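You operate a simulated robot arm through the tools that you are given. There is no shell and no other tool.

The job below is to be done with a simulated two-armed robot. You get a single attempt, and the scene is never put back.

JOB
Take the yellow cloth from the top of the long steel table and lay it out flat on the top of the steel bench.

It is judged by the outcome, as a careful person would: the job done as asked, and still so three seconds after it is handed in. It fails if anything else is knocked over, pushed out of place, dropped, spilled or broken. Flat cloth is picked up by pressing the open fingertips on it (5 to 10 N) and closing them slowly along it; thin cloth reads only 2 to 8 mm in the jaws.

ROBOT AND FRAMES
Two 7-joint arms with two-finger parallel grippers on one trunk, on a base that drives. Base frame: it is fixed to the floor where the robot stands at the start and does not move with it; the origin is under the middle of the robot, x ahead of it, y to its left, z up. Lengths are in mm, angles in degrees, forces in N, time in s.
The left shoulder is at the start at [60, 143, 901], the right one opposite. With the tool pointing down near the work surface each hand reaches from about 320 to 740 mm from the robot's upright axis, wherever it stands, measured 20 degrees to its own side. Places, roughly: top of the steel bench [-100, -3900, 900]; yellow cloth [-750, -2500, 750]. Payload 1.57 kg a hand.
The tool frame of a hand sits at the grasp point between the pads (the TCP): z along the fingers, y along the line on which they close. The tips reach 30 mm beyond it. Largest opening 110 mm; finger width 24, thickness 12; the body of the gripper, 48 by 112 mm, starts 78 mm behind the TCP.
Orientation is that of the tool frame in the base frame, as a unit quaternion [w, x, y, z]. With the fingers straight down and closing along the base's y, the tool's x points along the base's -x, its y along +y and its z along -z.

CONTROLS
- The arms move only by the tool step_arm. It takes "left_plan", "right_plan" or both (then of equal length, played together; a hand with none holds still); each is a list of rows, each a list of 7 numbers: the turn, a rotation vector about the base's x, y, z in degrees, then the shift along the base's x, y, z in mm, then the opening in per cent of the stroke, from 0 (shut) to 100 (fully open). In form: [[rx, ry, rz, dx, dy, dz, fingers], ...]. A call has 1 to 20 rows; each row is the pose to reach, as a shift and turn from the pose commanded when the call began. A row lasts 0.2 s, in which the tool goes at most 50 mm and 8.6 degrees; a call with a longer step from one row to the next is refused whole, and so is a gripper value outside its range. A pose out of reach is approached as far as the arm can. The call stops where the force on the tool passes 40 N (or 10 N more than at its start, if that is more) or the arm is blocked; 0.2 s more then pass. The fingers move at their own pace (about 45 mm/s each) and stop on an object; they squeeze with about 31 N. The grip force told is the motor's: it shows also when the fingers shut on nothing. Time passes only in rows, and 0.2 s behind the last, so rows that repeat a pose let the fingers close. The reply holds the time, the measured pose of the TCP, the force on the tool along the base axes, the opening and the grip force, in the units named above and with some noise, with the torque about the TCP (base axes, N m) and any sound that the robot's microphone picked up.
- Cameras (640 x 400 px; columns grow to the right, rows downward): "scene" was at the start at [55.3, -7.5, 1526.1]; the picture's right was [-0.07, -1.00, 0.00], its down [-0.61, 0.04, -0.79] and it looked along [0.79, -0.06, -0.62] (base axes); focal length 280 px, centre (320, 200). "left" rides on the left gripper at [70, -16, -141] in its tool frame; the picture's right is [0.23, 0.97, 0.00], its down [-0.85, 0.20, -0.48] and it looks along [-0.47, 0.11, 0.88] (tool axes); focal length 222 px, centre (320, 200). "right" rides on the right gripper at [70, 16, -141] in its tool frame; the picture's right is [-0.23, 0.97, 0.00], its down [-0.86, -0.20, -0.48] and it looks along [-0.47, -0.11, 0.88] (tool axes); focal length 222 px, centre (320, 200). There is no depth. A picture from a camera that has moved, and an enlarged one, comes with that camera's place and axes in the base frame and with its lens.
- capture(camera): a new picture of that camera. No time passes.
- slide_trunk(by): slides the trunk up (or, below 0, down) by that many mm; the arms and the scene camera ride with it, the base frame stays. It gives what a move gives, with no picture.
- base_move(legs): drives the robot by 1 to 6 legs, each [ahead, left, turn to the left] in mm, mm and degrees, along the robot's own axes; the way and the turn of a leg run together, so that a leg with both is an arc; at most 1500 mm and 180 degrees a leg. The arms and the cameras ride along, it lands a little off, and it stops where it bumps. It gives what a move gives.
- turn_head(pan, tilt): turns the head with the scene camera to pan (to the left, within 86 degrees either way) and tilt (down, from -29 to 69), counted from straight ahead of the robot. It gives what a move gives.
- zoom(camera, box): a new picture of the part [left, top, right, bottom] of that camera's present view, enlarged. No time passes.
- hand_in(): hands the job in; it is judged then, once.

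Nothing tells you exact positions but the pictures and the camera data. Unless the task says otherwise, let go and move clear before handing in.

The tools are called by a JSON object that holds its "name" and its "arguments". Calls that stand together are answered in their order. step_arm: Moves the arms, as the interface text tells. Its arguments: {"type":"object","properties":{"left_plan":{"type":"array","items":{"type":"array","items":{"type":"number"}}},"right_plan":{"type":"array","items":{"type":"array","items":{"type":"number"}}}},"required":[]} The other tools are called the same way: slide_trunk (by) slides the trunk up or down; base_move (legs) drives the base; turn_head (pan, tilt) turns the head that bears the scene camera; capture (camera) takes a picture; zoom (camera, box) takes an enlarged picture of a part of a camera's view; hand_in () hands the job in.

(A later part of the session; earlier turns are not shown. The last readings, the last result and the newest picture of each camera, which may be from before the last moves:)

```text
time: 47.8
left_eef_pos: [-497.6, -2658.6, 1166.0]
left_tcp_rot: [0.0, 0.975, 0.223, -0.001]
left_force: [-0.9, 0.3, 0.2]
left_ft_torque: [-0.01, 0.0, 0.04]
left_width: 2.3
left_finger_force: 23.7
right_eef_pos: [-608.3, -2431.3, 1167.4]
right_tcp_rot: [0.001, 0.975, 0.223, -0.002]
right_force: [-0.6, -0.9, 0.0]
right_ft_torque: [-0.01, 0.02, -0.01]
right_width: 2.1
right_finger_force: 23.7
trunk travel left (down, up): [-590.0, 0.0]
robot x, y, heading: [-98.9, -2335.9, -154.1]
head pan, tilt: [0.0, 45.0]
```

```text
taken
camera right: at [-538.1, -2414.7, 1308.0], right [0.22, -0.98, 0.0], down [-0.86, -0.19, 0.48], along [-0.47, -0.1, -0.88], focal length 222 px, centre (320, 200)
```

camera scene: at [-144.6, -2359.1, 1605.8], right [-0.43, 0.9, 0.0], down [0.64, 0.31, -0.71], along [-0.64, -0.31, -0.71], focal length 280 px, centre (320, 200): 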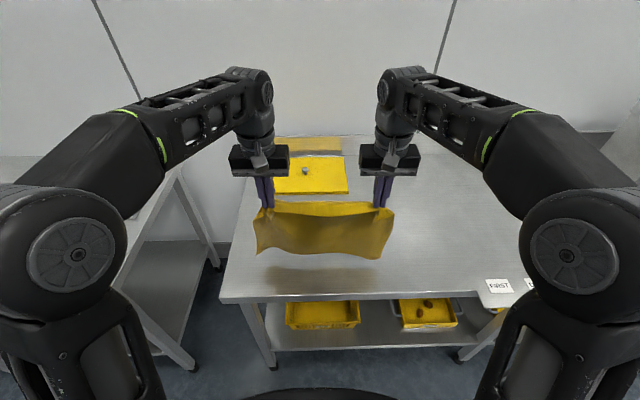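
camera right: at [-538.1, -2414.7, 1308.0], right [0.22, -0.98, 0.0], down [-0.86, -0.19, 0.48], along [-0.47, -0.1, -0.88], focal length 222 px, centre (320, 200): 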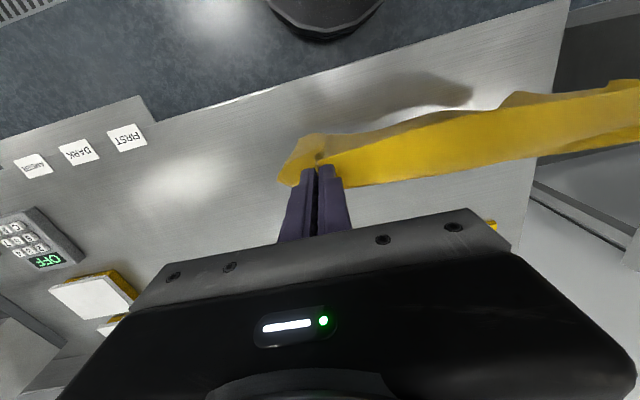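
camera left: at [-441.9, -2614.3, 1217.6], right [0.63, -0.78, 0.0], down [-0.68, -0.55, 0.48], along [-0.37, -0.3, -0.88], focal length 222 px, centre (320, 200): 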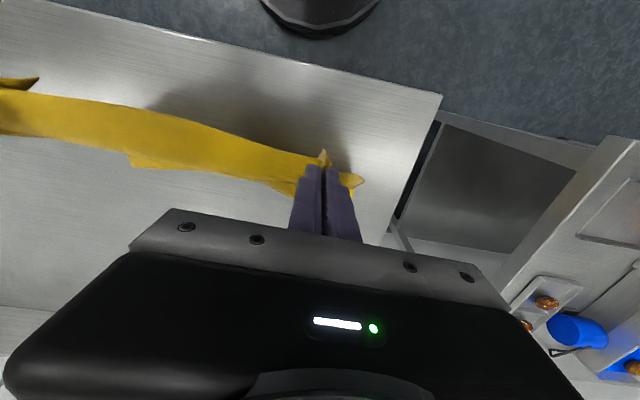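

The cloth hangs free and fully held by both hands. I'll back away from the table and look left toward the bench.

{"name": "base_move", "arguments": {"legs": [[-240, 0, 0]]}}

{"name": "turn_head", "arguments": {"pan": 60, "tilt": 25}}

{"name": "capture", "arguments": {"camera": "scene"}}

{"name": "turn_head", "arguments": {"pan": 86, "tilt": 35}}

{"name": "capture", "arguments": {"camera": "scene"}}

```text
time: 49.6
left_eef_pos: [-279.0, -2552.3, 1166.9]
left_tcp_rot: [0.0, 0.975, 0.222, -0.001]
left_force: [0.8, 0.8, -0.6]
left_ft_torque: [0.03, 0.04, 0.03]
left_width: 2.5
left_finger_force: 24.1
right_eef_pos: [-388.5, -2324.5, 1168.8]
right_tcp_rot: [0.0, 0.975, 0.221, -0.003]
right_force: [-0.1, -0.1, 0.7]
right_ft_torque: [-0.01, -0.01, -0.01]
right_width: 2.2
right_finger_force: 23.8
trunk travel left (down, up): [-590.0, 0.0]
robot x, y, heading: [120.5, -2228.8, -154.2]
head pan, tilt: [0.0, 45.0]
```

```text
time: 50.9
left_eef_pos: [-279.7, -2553.5, 1165.0]
left_tcp_rot: [0.0, 0.975, 0.221, -0.001]
left_force: [-1.0, 0.4, 0.4]
left_ft_torque: [0.03, 0.02, 0.0]
left_width: 2.7
left_finger_force: 23.7
right_eef_pos: [-389.1, -2324.4, 1165.5]
right_tcp_rot: [0.0, 0.975, 0.221, 0.0]
right_force: [0.3, -0.3, -0.2]
right_ft_torque: [0.02, 0.03, 0.0]
right_width: 2.4
right_finger_force: 23.8
trunk travel left (down, up): [-590.0, 0.0]
robot x, y, heading: [124.3, -2229.2, -154.5]
head pan, tilt: [60.0, 25.0]
```

```text
taken
camera scene: at [141.1, -2310.4, 1636.4], right [-1.0, 0.08, 0.0], down [0.03, 0.42, -0.91], along [-0.07, -0.9, -0.42], focal length 280 px, centre (320, 200)
```

scene: 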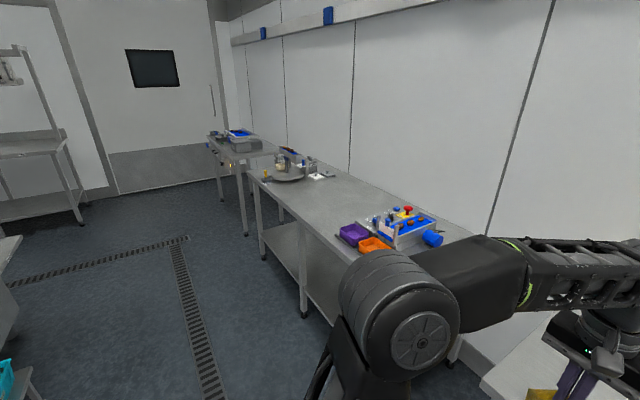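

```text
time: 51.8
left_eef_pos: [-278.4, -2553.2, 1165.4]
left_tcp_rot: [0.0, 0.975, 0.221, -0.001]
left_force: [0.0, 0.3, -0.3]
left_ft_torque: [0.01, -0.01, -0.02]
left_width: 2.2
left_finger_force: 23.8
right_eef_pos: [-388.4, -2324.1, 1167.1]
right_tcp_rot: [0.0, 0.975, 0.222, -0.001]
right_force: [-0.1, -0.7, -1.2]
right_ft_torque: [0.0, -0.01, 0.05]
right_width: 2.6
right_finger_force: 23.6
trunk travel left (down, up): [-590.0, 0.0]
robot x, y, heading: [122.6, -2226.4, -154.5]
head pan, tilt: [85.9, 35.0]
```

```text
taken
camera scene: at [180.5, -2300.5, 1620.7], right [-0.93, -0.37, 0.0], down [-0.21, 0.53, -0.82], along [0.3, -0.76, -0.57], focal length 280 px, centre (320, 200)
```

scene: 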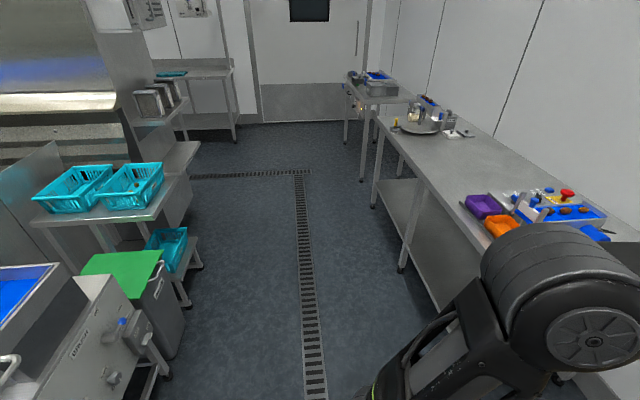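

The bench has about 800 mm of clear space in the middle, between the coloured trays and the round plate. I'll slide left along the aisle in two stages.

{"name": "base_move", "arguments": {"legs": [[0, 800, 0]]}}

{"name": "turn_head", "arguments": {"pan": 45, "tilt": 35}}

{"name": "capture", "arguments": {"camera": "scene"}}

```text
time: 56.0
left_eef_pos: [55.5, -3260.0, 1165.5]
left_tcp_rot: [0.001, 0.976, 0.22, -0.001]
left_force: [0.4, 0.5, -0.4]
left_ft_torque: [0.01, -0.02, -0.01]
left_width: 2.3
left_finger_force: 23.5
right_eef_pos: [-53.3, -3030.7, 1166.7]
right_tcp_rot: [0.0, 0.976, 0.218, -0.001]
right_force: [0.6, -1.3, -1.0]
right_ft_torque: [-0.01, 0.0, 0.0]
right_width: 2.2
right_finger_force: 24.0
trunk travel left (down, up): [-590.0, 0.0]
robot x, y, heading: [459.9, -2936.8, -154.9]
head pan, tilt: [85.9, 35.0]
```

```text
time: 57.1
left_eef_pos: [56.2, -3259.2, 1166.8]
left_tcp_rot: [0.0, 0.976, 0.219, -0.001]
left_force: [-0.6, 0.7, 0.2]
left_ft_torque: [0.03, 0.03, 0.0]
left_width: 2.3
left_finger_force: 23.7
right_eef_pos: [-52.6, -3030.1, 1167.1]
right_tcp_rot: [0.0, 0.976, 0.218, -0.001]
right_force: [-0.1, -1.3, 0.6]
right_ft_torque: [0.03, 0.02, 0.0]
right_width: 1.9
right_finger_force: 23.3
trunk travel left (down, up): [-590.0, 0.0]
robot x, y, heading: [460.1, -2940.6, -154.7]
head pan, tilt: [45.0, 35.0]
```

```text
taken
camera scene: at [455.4, -3010.4, 1620.7], right [-0.94, 0.34, 0.0], down [0.19, 0.54, -0.82], along [-0.28, -0.77, -0.57], focal length 280 px, centre (320, 200)
```

scene: 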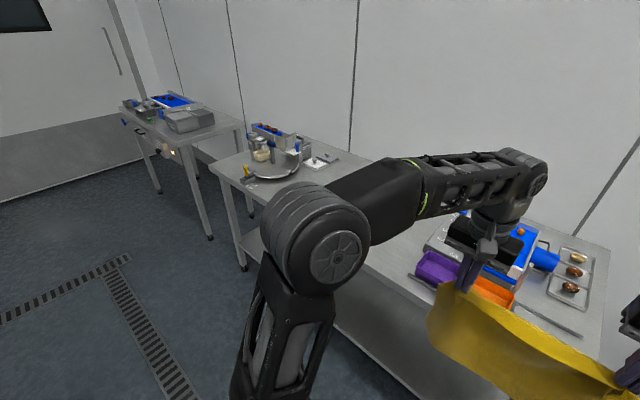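

The cloth is still held and hanging just in front of the bench. I'll back off a little for safety, slide further left, and then look straight at the bench.

{"name": "base_move", "arguments": {"legs": [[-120, 0, 0], [0, 640, 0]]}}

{"name": "turn_head", "arguments": {"pan": 0, "tilt": 40}}

{"name": "capture", "arguments": {"camera": "scene"}}

{"name": "capture", "arguments": {"camera": "left"}}

{"name": "capture", "arguments": {"camera": "right"}}

```text
time: 61.5
left_eef_pos: [431.7, -3774.9, 1166.1]
left_tcp_rot: [0.0, 0.976, 0.218, -0.001]
left_force: [-0.2, -0.2, -0.6]
left_ft_torque: [0.04, -0.04, -0.01]
left_width: 2.3
left_finger_force: 23.4
right_eef_pos: [324.1, -3546.5, 1167.6]
right_tcp_rot: [0.0, 0.976, 0.217, -0.001]
right_force: [-0.1, 0.0, -0.3]
right_ft_torque: [0.01, 0.06, -0.01]
right_width: 2.0
right_finger_force: 23.7
trunk travel left (down, up): [-590.0, 0.0]
robot x, y, heading: [837.1, -3454.5, -154.9]
head pan, tilt: [45.0, 35.0]
```

```text
time: 62.6
left_eef_pos: [433.0, -3774.4, 1166.1]
left_tcp_rot: [0.0, 0.976, 0.218, -0.001]
left_force: [-0.6, 0.0, -0.2]
left_ft_torque: [-0.02, 0.02, 0.0]
left_width: 2.5
left_finger_force: 23.8
right_eef_pos: [324.4, -3545.8, 1167.3]
right_tcp_rot: [0.0, 0.976, 0.218, -0.001]
right_force: [0.0, -0.1, -0.1]
right_ft_torque: [0.05, -0.03, -0.02]
right_width: 2.1
right_finger_force: 23.8
trunk travel left (down, up): [-590.0, 0.0]
robot x, y, heading: [838.1, -3455.9, -154.7]
head pan, tilt: [0.0, 40.0]
```

```text
taken
camera scene: at [785.7, -3480.3, 1613.1], right [-0.43, 0.9, 0.0], down [0.58, 0.27, -0.77], along [-0.69, -0.33, -0.64], focal length 280 px, centre (320, 200)
```

scene: 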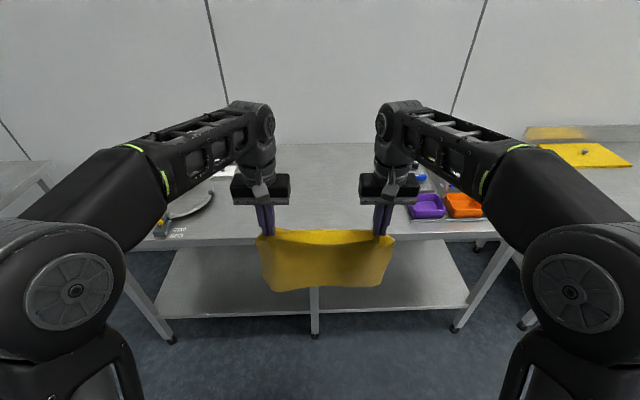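

```text
taken
camera left: at [489.1, -3731.1, 1307.5], right [0.62, -0.78, 0.0], down [-0.69, -0.54, 0.48], along [-0.38, -0.3, -0.88], focal length 222 px, centre (320, 200)
```

left: 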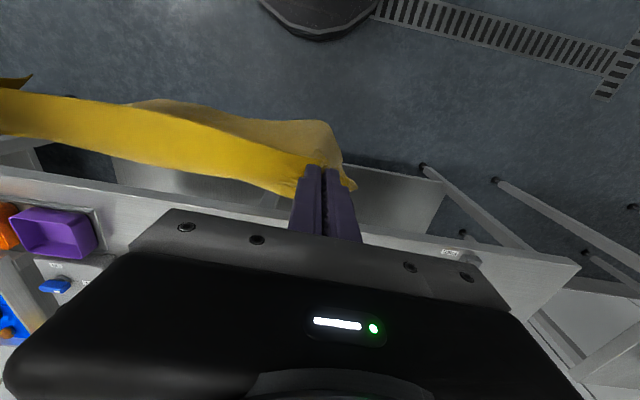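

```text
taken
camera right: at [394.9, -3530.7, 1308.1], right [0.21, -0.98, 0.0], down [-0.86, -0.18, 0.48], along [-0.47, -0.1, -0.88], focal length 222 px, centre (320, 200)
```

right: 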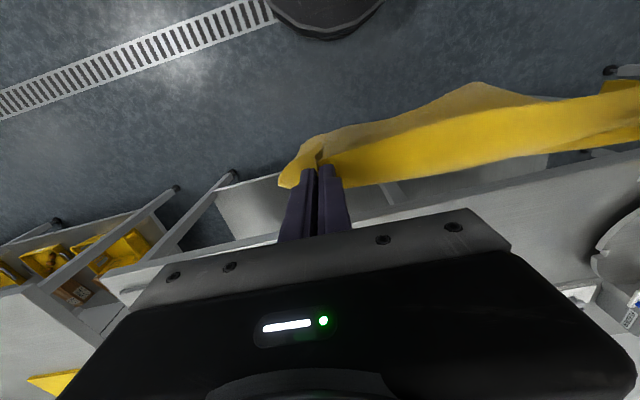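

I'm centred in front of the clear part of the bench, with the cloth hanging properly. To pin down the bench height, I'll zoom in on shared features.

{"name": "zoom", "arguments": {"camera": "scene", "box": [380, 160, 540, 260]}}

{"name": "zoom", "arguments": {"camera": "left", "box": [0, 150, 160, 250]}}

{"name": "zoom", "arguments": {"camera": "scene", "box": [80, 150, 240, 250]}}

{"name": "zoom", "arguments": {"camera": "left", "box": [400, 200, 600, 325]}}

{"name": "zoom", "arguments": {"camera": "right", "box": [500, 150, 640, 325]}}

```text
4.00 times, centred on (460, 210) of scene
camera zoom: at [785.7, -3480.3, 1613.1], right [-0.43, 0.9, 0.0], down [0.58, 0.27, -0.77], along [-0.69, -0.33, -0.64], focal length 1121 px, centre (-240, 160)
```

zoom: 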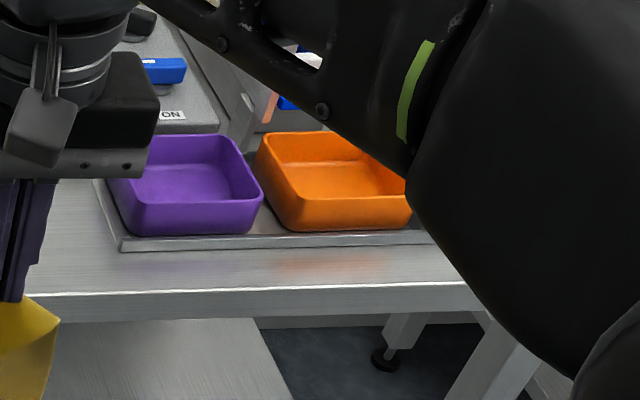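

```text
4.00 times, centred on (80, 200) of left
camera zoom: at [489.1, -3731.1, 1307.5], right [0.62, -0.78, 0.0], down [-0.69, -0.54, 0.48], along [-0.38, -0.3, -0.88], focal length 888 px, centre (1280, 200)
```

zoom: 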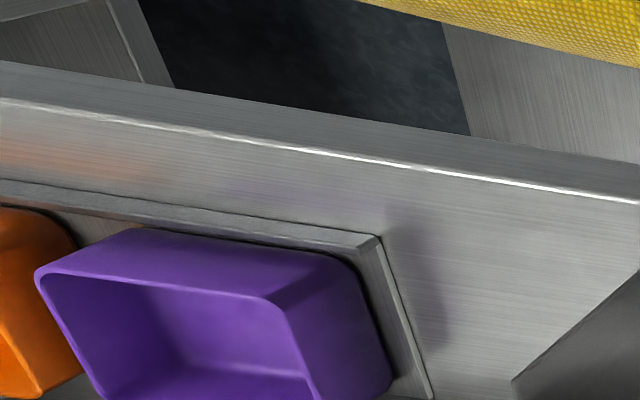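

```text
4.00 times, centred on (160, 200) of scene
camera zoom: at [785.7, -3480.3, 1613.1], right [-0.43, 0.9, 0.0], down [0.58, 0.27, -0.77], along [-0.69, -0.33, -0.64], focal length 1121 px, centre (960, 200)
```

zoom: 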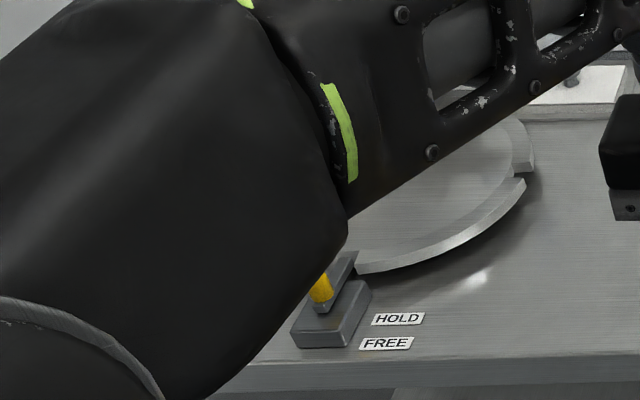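

```text
3.20 times, centred on (500, 262) of left
camera zoom: at [489.1, -3731.1, 1307.5], right [0.62, -0.78, 0.0], down [-0.69, -0.54, 0.48], along [-0.38, -0.3, -0.88], focal length 711 px, centre (-256, 0)
```

zoom: 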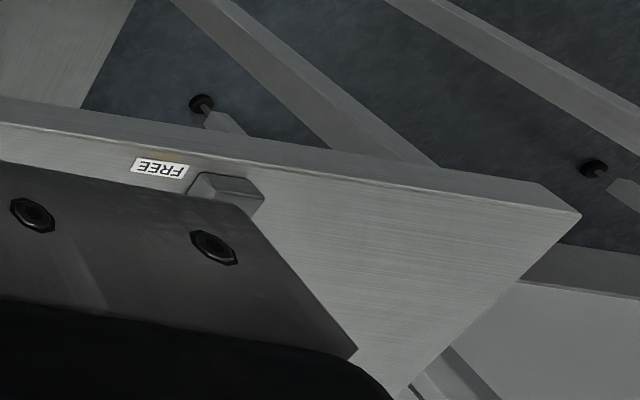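

```text
2.29 times, centred on (570, 238) of right
camera zoom: at [394.9, -3530.7, 1308.1], right [0.21, -0.98, 0.0], down [-0.86, -0.18, 0.48], along [-0.47, -0.1, -0.88], focal length 508 px, centre (-251, 114)
```

zoom: 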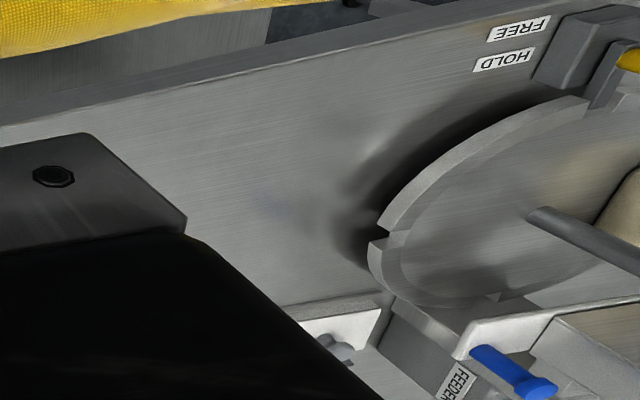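

The bench top is at z≈870–875, its front edge is about 735 mm ahead of me, and I'm rotated about 3° relative to it. I'll square up and centre on the free area, then test how the arms respond.

{"name": "base_move", "arguments": {"legs": [[0, 40, 3]]}}

{"name": "step_arm", "arguments": {"left_plan": [[0, 0, 0, 0, 0, -10, 0], [0, 0, 0, 0, 0, -20, 0]], "right_plan": [[0, 0, 0, 0, 0, -10, 0], [0, 0, 0, 0, 0, -20, 0]]}}

{"name": "capture", "arguments": {"camera": "scene"}}

```text
time: 63.5
left_eef_pos: [468.8, -3833.1, 1166.4]
left_tcp_rot: [-0.001, 0.97, 0.243, -0.002]
left_force: [-0.6, -1.0, -0.1]
left_ft_torque: [0.09, 0.04, 0.03]
left_width: 2.4
left_finger_force: 23.9
right_eef_pos: [349.4, -3610.7, 1167.5]
right_tcp_rot: [-0.001, 0.97, 0.243, -0.001]
right_force: [0.0, -0.9, 0.9]
right_ft_torque: [0.08, 0.05, 0.0]
right_width: 2.1
right_finger_force: 23.3
trunk travel left (down, up): [-590.0, 0.0]
robot x, y, heading: [853.2, -3489.0, -151.7]
head pan, tilt: [0.0, 40.0]
```

```text
time: 64.1
left_eef_pos: [467.5, -3831.5, 1145.4]
left_tcp_rot: [0.001, 0.97, 0.244, -0.002]
left_force: [0.1, -0.2, -0.3]
left_ft_torque: [0.0, 0.04, -0.04]
left_width: 2.4
left_finger_force: 23.9
right_eef_pos: [348.0, -3608.9, 1145.9]
right_tcp_rot: [0.0, 0.97, 0.243, -0.002]
right_force: [-0.1, -0.3, -0.6]
right_ft_torque: [0.02, 0.01, -0.03]
right_width: 2.1
right_finger_force: 23.6
trunk travel left (down, up): [-590.0, 0.0]
robot x, y, heading: [853.3, -3493.1, -151.6]
head pan, tilt: [0.0, 40.0]
```

```text
taken
camera scene: at [804.4, -3517.7, 1613.1], right [-0.47, 0.88, 0.0], down [0.57, 0.3, -0.77], along [-0.68, -0.36, -0.64], focal length 280 px, centre (320, 200)
```

scene: 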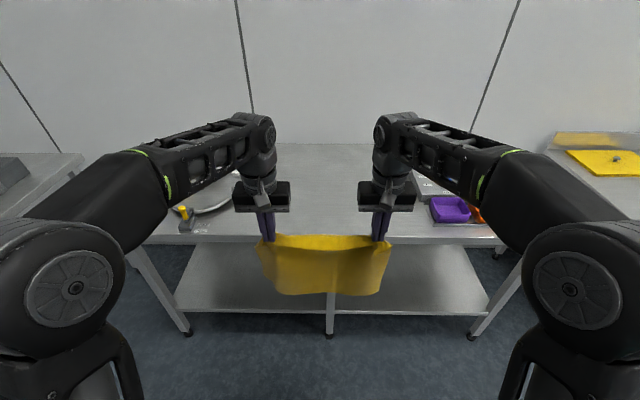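

Arm commands work as expected and the bench front is now square. Tool-down reach is too short to lay the cloth well back, so I'll tilt the fingers 45° forward and extend the hands, still in front of the bench.

{"name": "step_arm", "arguments": {"left_plan": [[-2.7, 5.0, 0, -16.5, -8.9, 0, 0], [-5.4, 9.9, 0, -33, -17.8, 0, 0], [-8.0, 14.9, 0, -49.5, -26.7, 0, 0], [-10.7, 19.8, 0, -66, -35.6, 0, 0], [-13.4, 24.8, 0, -82.5, -44.6, 5, 0], [-16.1, 29.7, 0, -99, -53.5, 10, 0], [-18.7, 34.7, 0, -115.5, -62.4, 15, 0], [-21.4, 39.6, 0, -132, -71.3, 20, 0], [-21.4, 39.6, 0, -132, -71.3, 20, 0]], "right_plan": [[-2.7, 5.0, 0, -16.5, -8.9, 0, 0], [-5.4, 9.9, 0, -33, -17.8, 0, 0], [-8.0, 14.9, 0, -49.5, -26.7, 0, 0], [-10.7, 19.8, 0, -66, -35.6, 0, 0], [-13.4, 24.8, 0, -82.5, -44.6, 5, 0], [-16.1, 29.7, 0, -99, -53.5, 10, 0], [-18.7, 34.7, 0, -115.5, -62.4, 15, 0], [-21.4, 39.6, 0, -132, -71.3, 20, 0], [-21.4, 39.6, 0, -132, -71.3, 20, 0]]}}

{"name": "capture", "arguments": {"camera": "scene"}}

{"name": "capture", "arguments": {"camera": "left"}}

{"name": "capture", "arguments": {"camera": "right"}}

```text
time: 66.1
left_eef_pos: [337.1, -3904.9, 1167.5]
left_tcp_rot: [0.094, 0.895, 0.225, -0.372]
left_force: [-0.1, 1.0, -0.3]
left_ft_torque: [0.03, 0.0, -0.01]
left_width: 2.3
left_finger_force: 23.3
right_eef_pos: [216.6, -3679.2, 1167.1]
right_tcp_rot: [0.095, 0.895, 0.226, -0.372]
right_force: [0.0, -1.2, 0.3]
right_ft_torque: [-0.01, -0.02, 0.02]
right_width: 2.3
right_finger_force: 23.6
trunk travel left (down, up): [-590.0, 0.0]
robot x, y, heading: [856.7, -3488.3, -151.8]
head pan, tilt: [0.0, 40.0]
```

```text
taken
camera scene: at [804.8, -3517.5, 1613.1], right [-0.47, 0.88, 0.0], down [0.57, 0.3, -0.77], along [-0.68, -0.36, -0.64], focal length 280 px, centre (320, 200)
```

scene: 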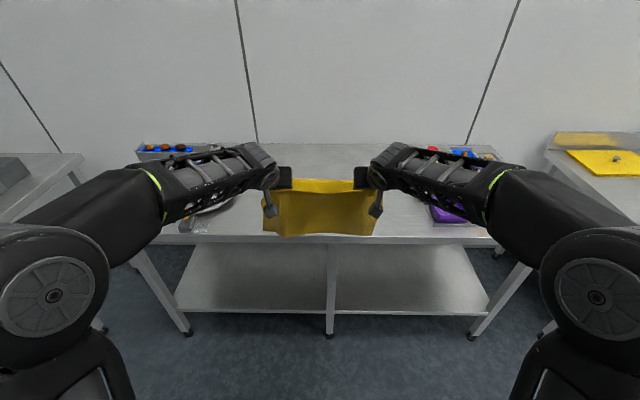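

```text
taken
camera left: at [460.1, -3819.6, 1217.2], right [0.6, -0.78, -0.16], down [-0.14, -0.3, 0.94], along [-0.79, -0.55, -0.29], focal length 222 px, centre (320, 200)
```

left: 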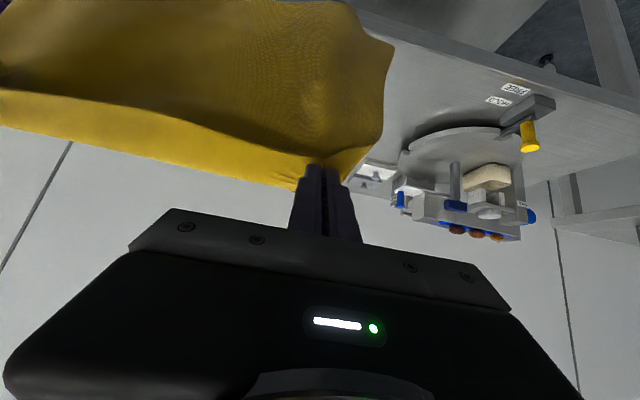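

```text
taken
camera right: at [356.4, -3622.8, 1216.7], right [0.32, -0.93, 0.16], down [-0.33, 0.05, 0.94], along [-0.89, -0.36, -0.29], focal length 222 px, centre (320, 200)
```

right: 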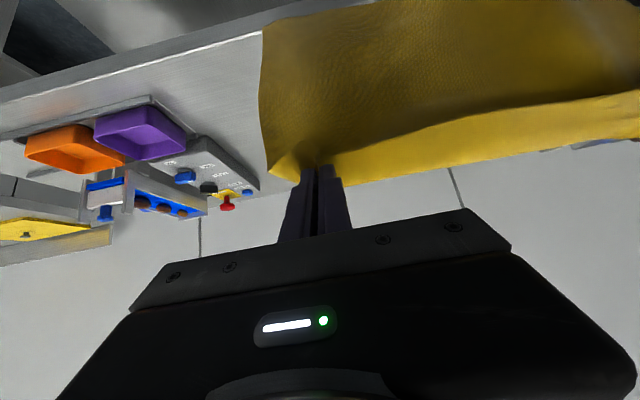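

The tilted, extended pose is reachable, and the cloth's lower edge hangs well above bench height. I'll drive forward over the empty middle of the bench.

{"name": "base_move", "arguments": {"legs": [[365, 0, 0]]}}

{"name": "turn_head", "arguments": {"pan": 0, "tilt": 50}}

{"name": "capture", "arguments": {"camera": "scene"}}

{"name": "capture", "arguments": {"camera": "left"}}

{"name": "capture", "arguments": {"camera": "right"}}

```text
time: 68.4
left_eef_pos: [6.7, -4076.4, 1164.9]
left_tcp_rot: [0.094, 0.896, 0.224, -0.372]
left_force: [-0.1, 0.5, -0.5]
left_ft_torque: [0.03, 0.0, -0.02]
left_width: 2.4
left_finger_force: 23.9
right_eef_pos: [-111.6, -3852.8, 1167.0]
right_tcp_rot: [0.095, 0.896, 0.224, -0.372]
right_force: [-0.1, -0.1, -0.6]
right_ft_torque: [0.01, -0.01, 0.03]
right_width: 2.1
right_finger_force: 23.8
trunk travel left (down, up): [-590.0, 0.0]
robot x, y, heading: [528.5, -3663.9, -152.3]
head pan, tilt: [0.0, 40.0]
```

```text
time: 69.2
left_eef_pos: [7.5, -4077.8, 1166.3]
left_tcp_rot: [0.094, 0.896, 0.224, -0.372]
left_force: [-0.2, 1.0, -0.5]
left_ft_torque: [0.04, 0.0, 0.0]
left_width: 2.5
left_finger_force: 23.7
right_eef_pos: [-111.2, -3851.6, 1166.7]
right_tcp_rot: [0.094, 0.896, 0.223, -0.372]
right_force: [0.5, -0.7, 0.0]
right_ft_torque: [0.0, -0.01, 0.02]
right_width: 2.3
right_finger_force: 23.9
trunk travel left (down, up): [-590.0, 0.0]
robot x, y, heading: [522.8, -3660.3, -152.0]
head pan, tilt: [0.0, 50.0]
```

```text
taken
camera scene: at [484.0, -3688.2, 1599.0], right [-0.47, 0.88, 0.0], down [0.68, 0.36, -0.64], along [-0.57, -0.3, -0.77], focal length 280 px, centre (320, 200)
```

scene: 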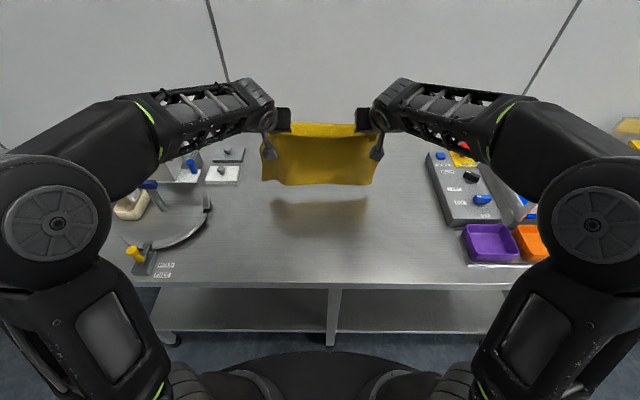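

```text
taken
camera left: at [131.2, -3992.5, 1217.3], right [0.6, -0.78, -0.16], down [-0.14, -0.3, 0.94], along [-0.79, -0.54, -0.29], focal length 222 px, centre (320, 200)
```

left: 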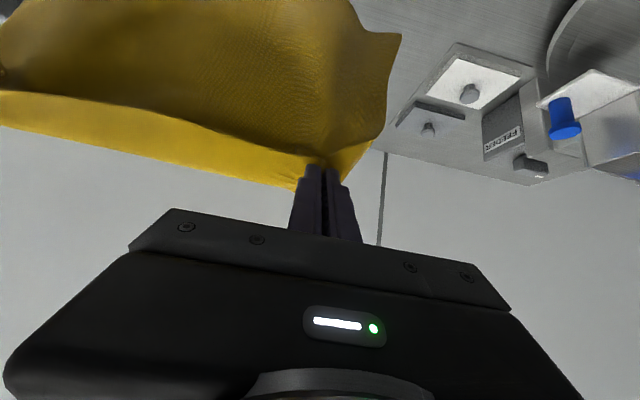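

```text
taken
camera right: at [28.3, -3795.3, 1216.8], right [0.32, -0.93, 0.16], down [-0.33, 0.05, 0.94], along [-0.89, -0.35, -0.29], focal length 222 px, centre (320, 200)
```

right: 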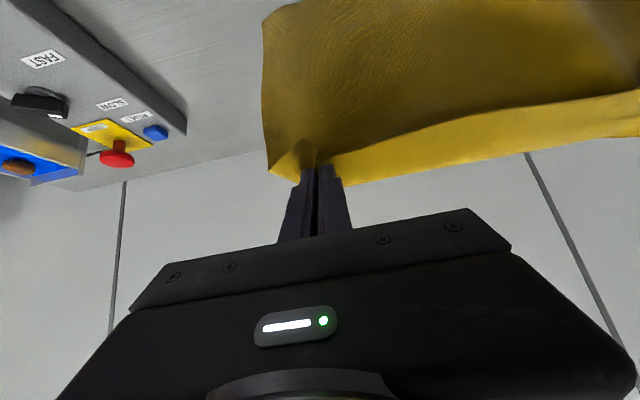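

I'm over the empty middle of the bench: nearest objects are 100 mm or more outside the cloth on both sides, and the bench edge is about 363 mm ahead of my axis. I'll extend slightly and lower until the free edge just meets the bench.

{"name": "step_arm", "arguments": {"left_plan": [[0, 0, 0, -9, -4.7, -5, 0], [0, 0, 0, -18, -9.4, -10, 0], [0, 0, 0, -26.5, -14.1, -17, 0], [0, 0, 0, -26.5, -14.1, -27, 0], [0, 0, 0, -26.5, -14.1, -37, 0], [0, 0, 0, -26.5, -14.1, -45, 0], [0, 0, 0, -26.5, -14.1, -45, 0]], "right_plan": [[0, 0, 0, -9, -4.7, -5, 0], [0, 0, 0, -18, -9.4, -10, 0], [0, 0, 0, -26.5, -14.1, -17, 0], [0, 0, 0, -26.5, -14.1, -27, 0], [0, 0, 0, -26.5, -14.1, -37, 0], [0, 0, 0, -26.5, -14.1, -45, 0], [0, 0, 0, -26.5, -14.1, -45, 0]]}}

{"name": "capture", "arguments": {"camera": "scene"}}

{"name": "zoom", "arguments": {"camera": "scene", "box": [220, 100, 420, 225]}}

```text
time: 70.8
left_eef_pos: [-19.1, -4089.9, 1121.0]
left_tcp_rot: [0.094, 0.896, 0.223, -0.372]
left_force: [-1.5, 0.5, 0.1]
left_ft_torque: [0.02, -0.02, -0.01]
left_width: 2.4
left_finger_force: 23.3
right_eef_pos: [-138.7, -3867.2, 1120.7]
right_tcp_rot: [0.093, 0.896, 0.223, -0.372]
right_force: [1.1, -1.0, 0.2]
right_ft_torque: [0.0, 0.03, -0.03]
right_width: 2.1
right_finger_force: 23.5
trunk travel left (down, up): [-590.0, 0.0]
robot x, y, heading: [530.3, -3664.1, -152.1]
head pan, tilt: [0.0, 50.0]
```

```text
taken
camera scene: at [483.8, -3688.3, 1598.9], right [-0.47, 0.88, 0.0], down [0.68, 0.36, -0.64], along [-0.57, -0.3, -0.77], focal length 280 px, centre (320, 200)
```

scene: 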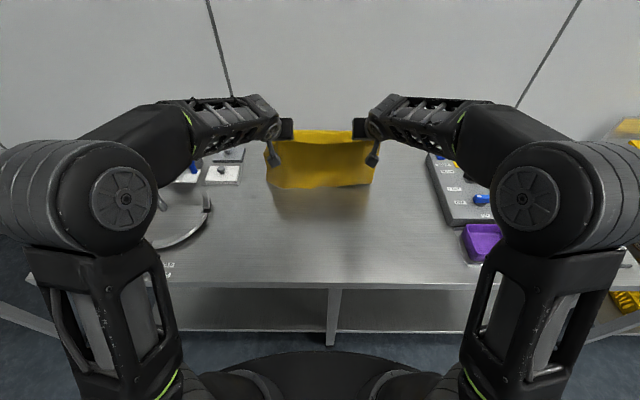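

```text
3.20 times, centred on (320, 162) of scene
camera zoom: at [483.8, -3688.3, 1598.9], right [-0.47, 0.88, 0.0], down [0.68, 0.36, -0.64], along [-0.57, -0.3, -0.77], focal length 897 px, centre (320, 320)
```

zoom: 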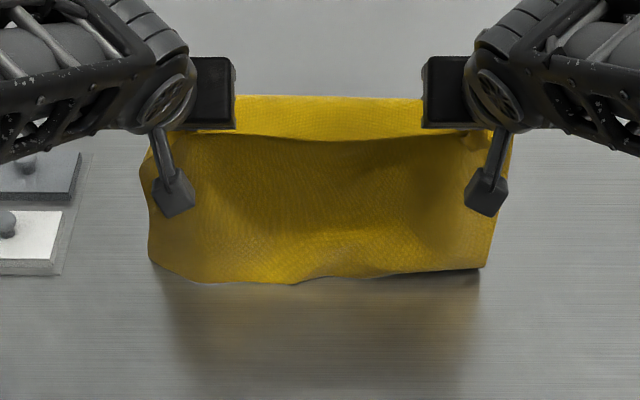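

The free edge is practically at the bench, about 340 mm inside its front edge. I'll now draw the hands back toward me while lowering, so the cloth lays out from the far edge.

{"name": "step_arm", "arguments": {"left_plan": [[0.7, -1.3, 0, 19.4, 10.3, -11, 0], [1.4, -2.65, 0, 38.8, 20.5, -21.9, 0], [2.3, -4.4, 0, 55.8, 29.5, -33.8, 0], [3.3, -6.2, 0, 72.7, 38.5, -45.6, 0], [4.2, -8, 0, 87.5, 46.3, -58.5, 0], [5.1, -9.7, 0, 102.2, 54.1, -71.3, 0], [6.1, -11.5, 0, 114.7, 60.7, -84.8, 0], [7, -13.3, 0, 127.1, 67.3, -98.2, 0]], "right_plan": [[0.7, -1.3, 0, 19.4, 10.3, -11, 0], [1.4, -2.65, 0, 38.8, 20.5, -21.9, 0], [2.3, -4.4, 0, 55.8, 29.5, -33.8, 0], [3.3, -6.2, 0, 72.7, 38.5, -45.6, 0], [4.2, -8, 0, 87.5, 46.3, -58.5, 0], [5.1, -9.7, 0, 102.2, 54.1, -71.3, 0], [6.1, -11.5, 0, 114.7, 60.7, -84.8, 0], [7, -13.3, 0, 127.1, 67.3, -98.2, 0]]}}

{"name": "capture", "arguments": {"camera": "scene"}}

{"name": "capture", "arguments": {"camera": "left"}}

{"name": "capture", "arguments": {"camera": "right"}}

```text
time: 72.5
left_eef_pos: [108.3, -4023.6, 1022.1]
left_tcp_rot: [0.064, 0.937, 0.233, -0.252]
left_force: [-0.2, 1.3, 0.4]
left_ft_torque: [0.06, 0.02, -0.01]
left_width: 2.2
left_finger_force: 23.9
right_eef_pos: [-11.0, -3799.0, 1023.2]
right_tcp_rot: [0.065, 0.937, 0.233, -0.252]
right_force: [0.8, -1.3, 0.4]
right_ft_torque: [0.01, -0.02, -0.01]
right_width: 2.5
right_finger_force: 23.6
trunk travel left (down, up): [-590.0, 0.0]
robot x, y, heading: [528.0, -3663.0, -152.1]
head pan, tilt: [0.0, 50.0]
```

```text
taken
camera scene: at [484.0, -3688.1, 1599.0], right [-0.47, 0.88, 0.0], down [0.68, 0.36, -0.64], along [-0.57, -0.3, -0.77], focal length 280 px, centre (320, 200)
```

scene: 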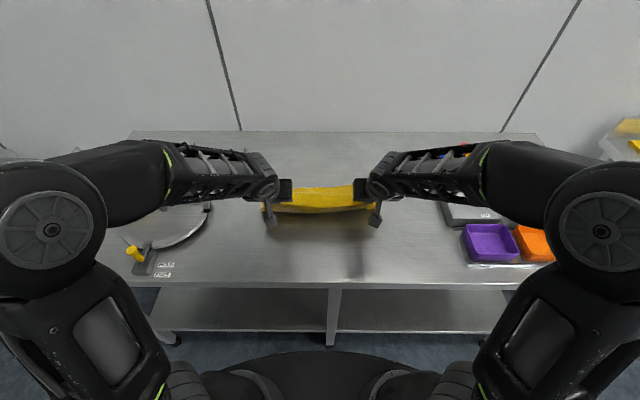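

```text
taken
camera left: at [216.6, -3948.0, 1109.8], right [0.63, -0.77, -0.11], down [-0.35, -0.41, 0.84], along [-0.69, -0.49, -0.53], focal length 222 px, centre (320, 200)
```

left: 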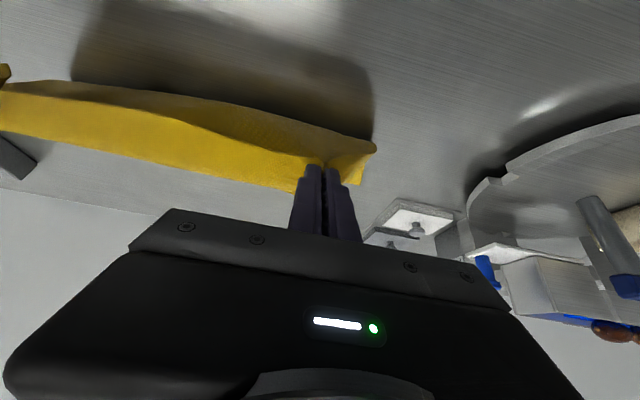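

```text
taken
camera right: at [112.6, -3750.4, 1110.9], right [0.28, -0.95, 0.12], down [-0.54, -0.06, 0.84], along [-0.79, -0.3, -0.53], focal length 222 px, centre (320, 200)
```

right: 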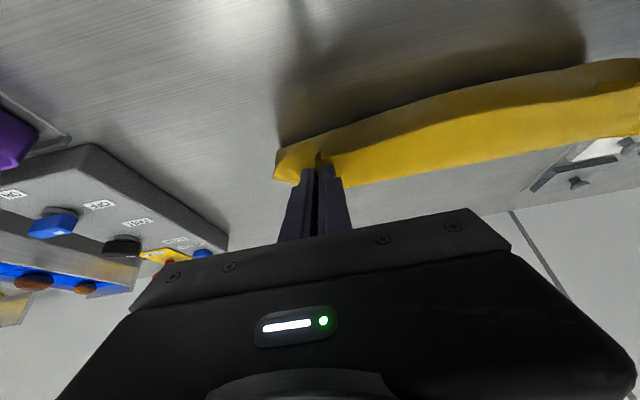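

{"name": "zoom", "arguments": {"camera": "scene", "box": [240, 150, 400, 250]}}

```text
4.00 times, centred on (320, 200) of scene
camera zoom: at [484.0, -3688.1, 1599.0], right [-0.47, 0.88, 0.0], down [0.68, 0.36, -0.64], along [-0.57, -0.3, -0.77], focal length 1121 px, centre (320, 200)
```

zoom: 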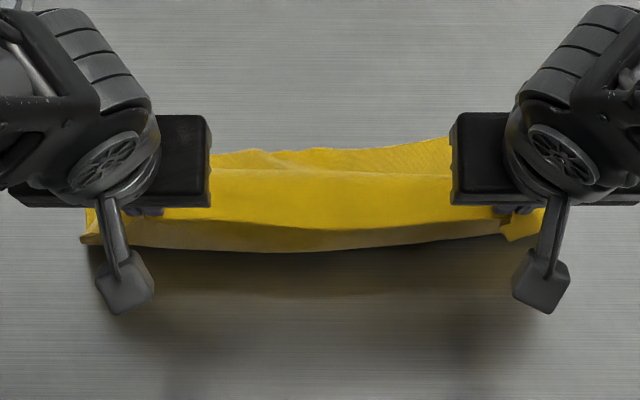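

The far part is laid and trailing nicely away from me. I'll continue the lay-down until the fingertips are about 10 mm above the bench.

{"name": "step_arm", "arguments": {"left_plan": [[1, -1.8, 0, 11.6, 6.1, -13.5, 0], [1.9, -3.5, 0, 23.2, 12.3, -27, 0], [2.8, -5.3, 0, 32.9, 17.4, -40.1, 0], [3.7, -7.1, 0, 42.6, 22.6, -53.2, 0], [4.7, -8.9, 0, 50.6, 26.8, -64.9, 0], [5.6, -10.6, 0, 58.6, 31, -76.5, 0], [6.6, -12.4, 0, 64.8, 34.3, -86.7, 0], [7.5, -14.1, 0, 71, 37.6, -96.9, 0], [8.4, -15.9, 0, 75, 39.7, -103.2, 0], [9.4, -17.7, 0, 78.9, 41.7, -109.5, 0]], "right_plan": [[1, -1.8, 0, 11.6, 6.1, -13.5, 0], [1.9, -3.5, 0, 23.2, 12.3, -27, 0], [2.8, -5.3, 0, 32.9, 17.4, -40.1, 0], [3.7, -7.1, 0, 42.6, 22.6, -53.2, 0], [4.7, -8.9, 0, 50.6, 26.8, -64.9, 0], [5.6, -10.6, 0, 58.6, 31, -76.5, 0], [6.6, -12.4, 0, 64.8, 34.3, -86.7, 0], [7.5, -14.1, 0, 71, 37.6, -96.9, 0], [8.4, -15.9, 0, 75, 39.7, -103.2, 0], [9.4, -17.7, 0, 78.9, 41.7, -109.5, 0]]}}

{"name": "capture", "arguments": {"camera": "scene"}}

{"name": "zoom", "arguments": {"camera": "scene", "box": [230, 150, 422, 270]}}

{"name": "capture", "arguments": {"camera": "left"}}

{"name": "capture", "arguments": {"camera": "right"}}

```text
time: 74.8
left_eef_pos: [186.2, -3981.9, 913.8]
left_tcp_rot: [0.023, 0.967, 0.241, -0.083]
left_force: [-0.2, -0.5, 1.1]
left_ft_torque: [0.01, 0.03, 0.02]
left_width: 2.6
left_finger_force: 23.5
right_eef_pos: [69.3, -3756.1, 913.2]
right_tcp_rot: [0.023, 0.967, 0.24, -0.084]
right_force: [1.0, -0.1, -0.4]
right_ft_torque: [0.0, -0.03, 0.0]
right_width: 2.5
right_finger_force: 23.7
trunk travel left (down, up): [-590.0, 0.0]
robot x, y, heading: [526.2, -3663.7, -151.9]
head pan, tilt: [0.0, 50.0]
```

```text
taken
camera scene: at [483.6, -3688.4, 1599.0], right [-0.47, 0.88, 0.0], down [0.68, 0.36, -0.64], along [-0.57, -0.3, -0.77], focal length 280 px, centre (320, 200)
```

scene: 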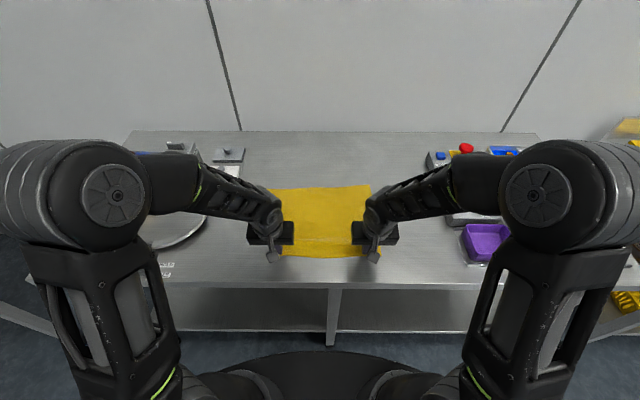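

```text
3.33 times, centred on (326, 210) of scene
camera zoom: at [483.6, -3688.4, 1599.0], right [-0.47, 0.88, 0.0], down [0.68, 0.36, -0.64], along [-0.57, -0.3, -0.77], focal length 934 px, centre (300, 167)
```

zoom: 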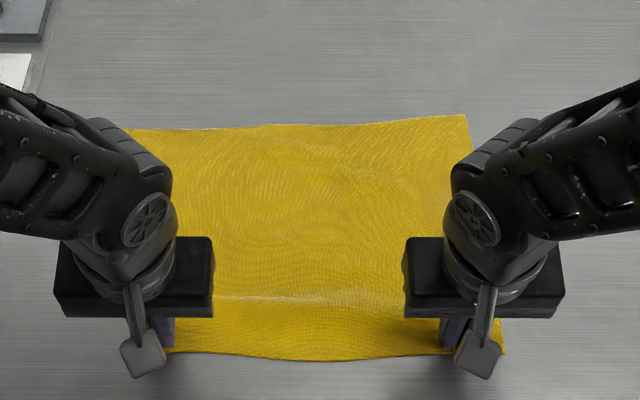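

```text
taken
camera left: at [261.1, -3924.1, 1041.0], right [0.65, -0.75, -0.04], down [-0.58, -0.53, 0.62], along [-0.49, -0.39, -0.78], focal length 222 px, centre (320, 200)
```

left: 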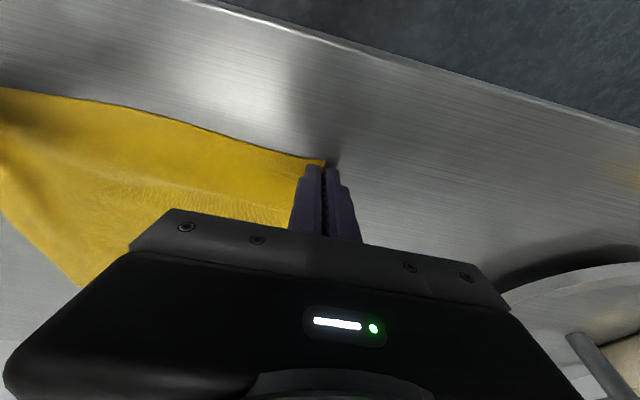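

```text
taken
camera right: at [158.0, -3726.4, 1040.9], right [0.26, -0.97, 0.04], down [-0.77, -0.18, 0.62], along [-0.59, -0.19, -0.78], focal length 222 px, centre (320, 200)
```

right: 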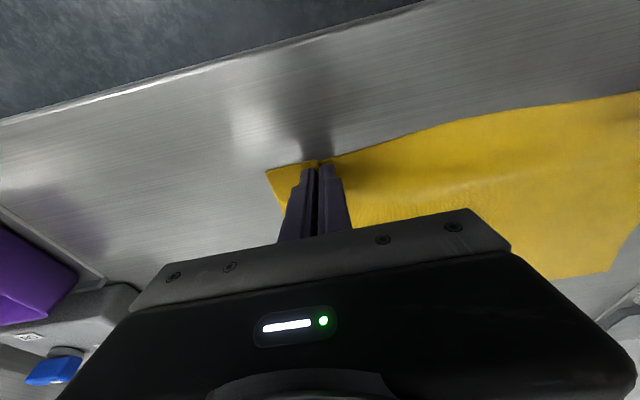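

The cloth is spread out flat behind the hands with the hands a little above the bench. I'll straighten the fingers, take out the slack, and lower gently toward contact.

{"name": "step_arm", "arguments": {"left_plan": [[2.3, -4.4, 0, 2.2, -1, -3, 0], [4.7, -8.8, 0, 4.5, -2.1, -6, 0], [4.7, -8.8, 0, 4.5, -2.1, -8, 0], [4.7, -8.8, 0, 4.5, -2.1, -8, 0]], "right_plan": [[2.3, -4.4, 0, 0.4, 2.5, -3, 0], [4.7, -8.8, 0, 0.7, 4.9, -6, 0], [4.7, -8.8, 0, 0.7, 4.9, -8, 0], [4.7, -8.8, 0, 0.7, 4.9, -8, 0]]}}

```text
time: 75.5
left_eef_pos: [186.5, -3982.5, 912.5]
left_tcp_rot: [0.0, 0.971, 0.239, -0.009]
left_force: [0.3, 0.2, 18.4]
left_ft_torque: [0.16, -0.01, -0.03]
left_width: 2.1
left_finger_force: 23.7
right_eef_pos: [68.4, -3754.2, 911.4]
right_tcp_rot: [0.005, 0.97, 0.242, -0.006]
right_force: [0.9, -1.0, 15.1]
right_ft_torque: [0.04, -0.06, 0.05]
right_width: 2.3
right_finger_force: 23.8
trunk travel left (down, up): [-590.0, 0.0]
robot x, y, heading: [525.2, -3663.6, -152.1]
head pan, tilt: [0.0, 50.0]
stopped in row 3 (left hand): the force on the tool passed its limit at 42 N (the readings are from after the stop); the commanded pose is now the measured one
```

Contact came at about z 912, a bit earlier than I estimated, with both hands now pressing 15–18 N. I'll ease off to a light press.

{"name": "step_arm", "arguments": {"left_plan": [[0, 0, 0, 0, 0, 1.5, 0], [0, 0, 0, 0, 0, 1.5, 0]], "right_plan": [[0, 0, 0, 0, 0, 1.2, 0], [0, 0, 0, 0, 0, 1.2, 0]]}}

{"name": "capture", "arguments": {"camera": "left"}}

{"name": "capture", "arguments": {"camera": "right"}}

```text
time: 76.1
left_eef_pos: [187.7, -3982.9, 912.2]
left_tcp_rot: [0.0, 0.971, 0.241, -0.007]
left_force: [-3.5, 2.4, 10.0]
left_ft_torque: [0.17, 0.09, 0.01]
left_width: 2.5
left_finger_force: 23.7
right_eef_pos: [67.3, -3754.3, 912.1]
right_tcp_rot: [0.005, 0.97, 0.242, -0.004]
right_force: [2.8, -3.8, 17.9]
right_ft_torque: [-0.02, -0.19, 0.0]
right_width: 2.2
right_finger_force: 23.5
trunk travel left (down, up): [-590.0, 0.0]
robot x, y, heading: [525.1, -3665.4, -152.1]
head pan, tilt: [0.0, 50.0]
```

```text
taken
camera left: at [243.3, -3936.1, 1052.9], right [0.66, -0.75, -0.01], down [-0.66, -0.57, 0.49], along [-0.37, -0.32, -0.87], focal length 222 px, centre (320, 200)
```

left: 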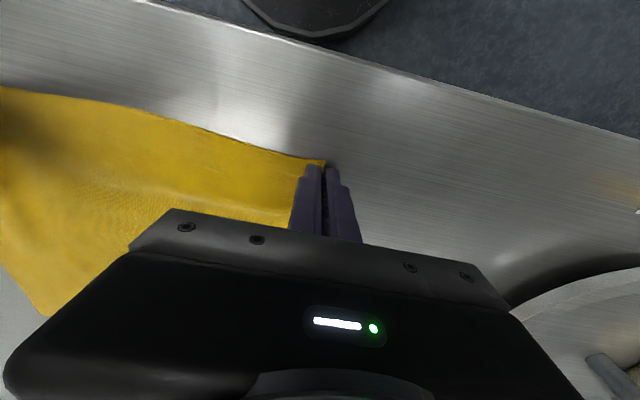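

```text
taken
camera right: at [138.2, -3733.9, 1051.8], right [0.26, -0.97, 0.01], down [-0.85, -0.22, 0.49], along [-0.47, -0.13, -0.87], focal length 222 px, centre (320, 200)
```

right: 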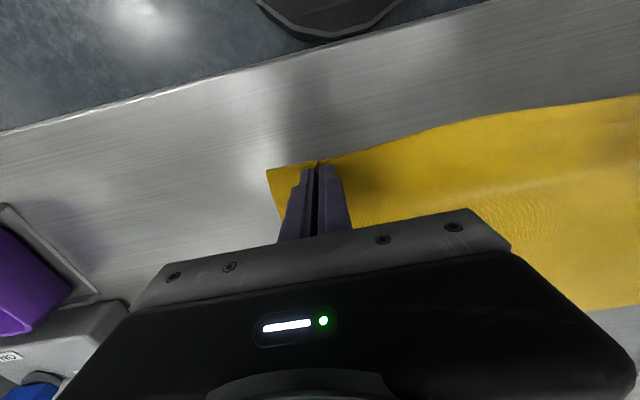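

Left presses about 10 N and right about 18 N. I'll ease slightly more and open the fingers slowly along the cloth so they spread the gathers back out.

{"name": "step_arm", "arguments": {"left_plan": [[0, 0, 0, 0, 0, 0.5, 0], [0, 0, 0, 0, 0, 0.5, 3], [0, 0, 0, 0, 0, 0.5, 6], [0, 0, 0, 0, 0, 0.5, 9], [0, 0, 0, 0, 0, 0.5, 12], [0, 0, 0, 0, 0, 0.5, 15], [0, 0, 0, 0, 0, 0.5, 15]], "right_plan": [[0, 0, 0, 0, 0, 1.5, 0], [0, 0, 0, 0, 0, 1.5, 3], [0, 0, 0, 0, 0, 1.5, 6], [0, 0, 0, 0, 0, 1.5, 9], [0, 0, 0, 0, 0, 1.5, 12], [0, 0, 0, 0, 0, 1.5, 15], [0, 0, 0, 0, 0, 1.5, 15]]}}

{"name": "capture", "arguments": {"camera": "left"}}

{"name": "capture", "arguments": {"camera": "right"}}

```text
time: 77.7
left_eef_pos: [187.1, -3983.7, 912.7]
left_tcp_rot: [0.001, 0.97, 0.242, -0.005]
left_force: [0.2, -1.2, 9.7]
left_ft_torque: [0.06, 0.01, 0.01]
left_width: 14.9
left_finger_force: 0.1
right_eef_pos: [68.0, -3754.1, 912.0]
right_tcp_rot: [0.003, 0.971, 0.241, -0.004]
right_force: [0.9, 0.0, 1.0]
right_ft_torque: [-0.01, 0.01, -0.01]
right_width: 16.5
right_finger_force: 0.0
trunk travel left (down, up): [-590.0, 0.0]
robot x, y, heading: [531.4, -3663.4, -152.0]
head pan, tilt: [0.0, 50.0]
```

```text
taken
camera left: at [242.8, -3936.5, 1052.9], right [0.66, -0.75, -0.01], down [-0.66, -0.57, 0.49], along [-0.37, -0.32, -0.87], focal length 222 px, centre (320, 200)
```

left: 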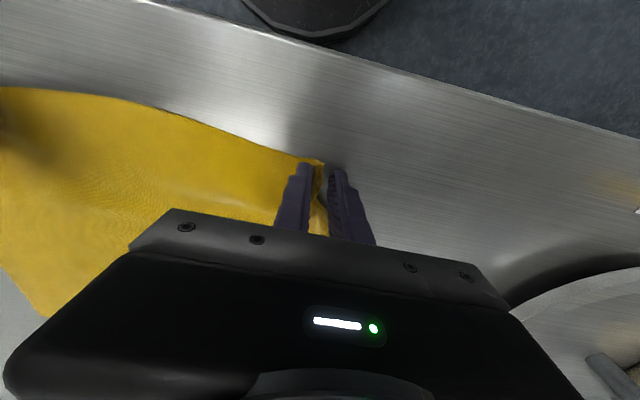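

```text
taken
camera right: at [137.5, -3733.6, 1052.3], right [0.26, -0.97, 0.01], down [-0.85, -0.22, 0.48], along [-0.47, -0.13, -0.87], focal length 222 px, centre (320, 200)
```

right: 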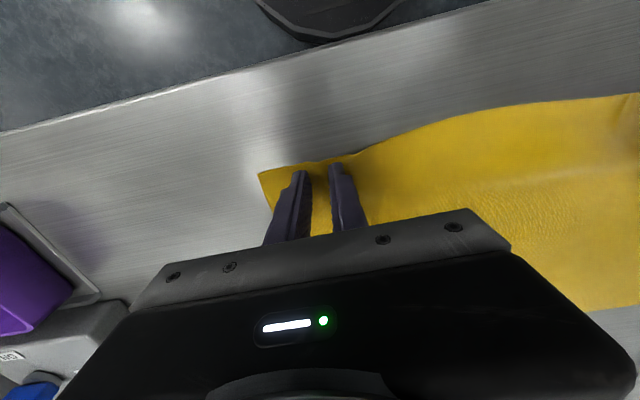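

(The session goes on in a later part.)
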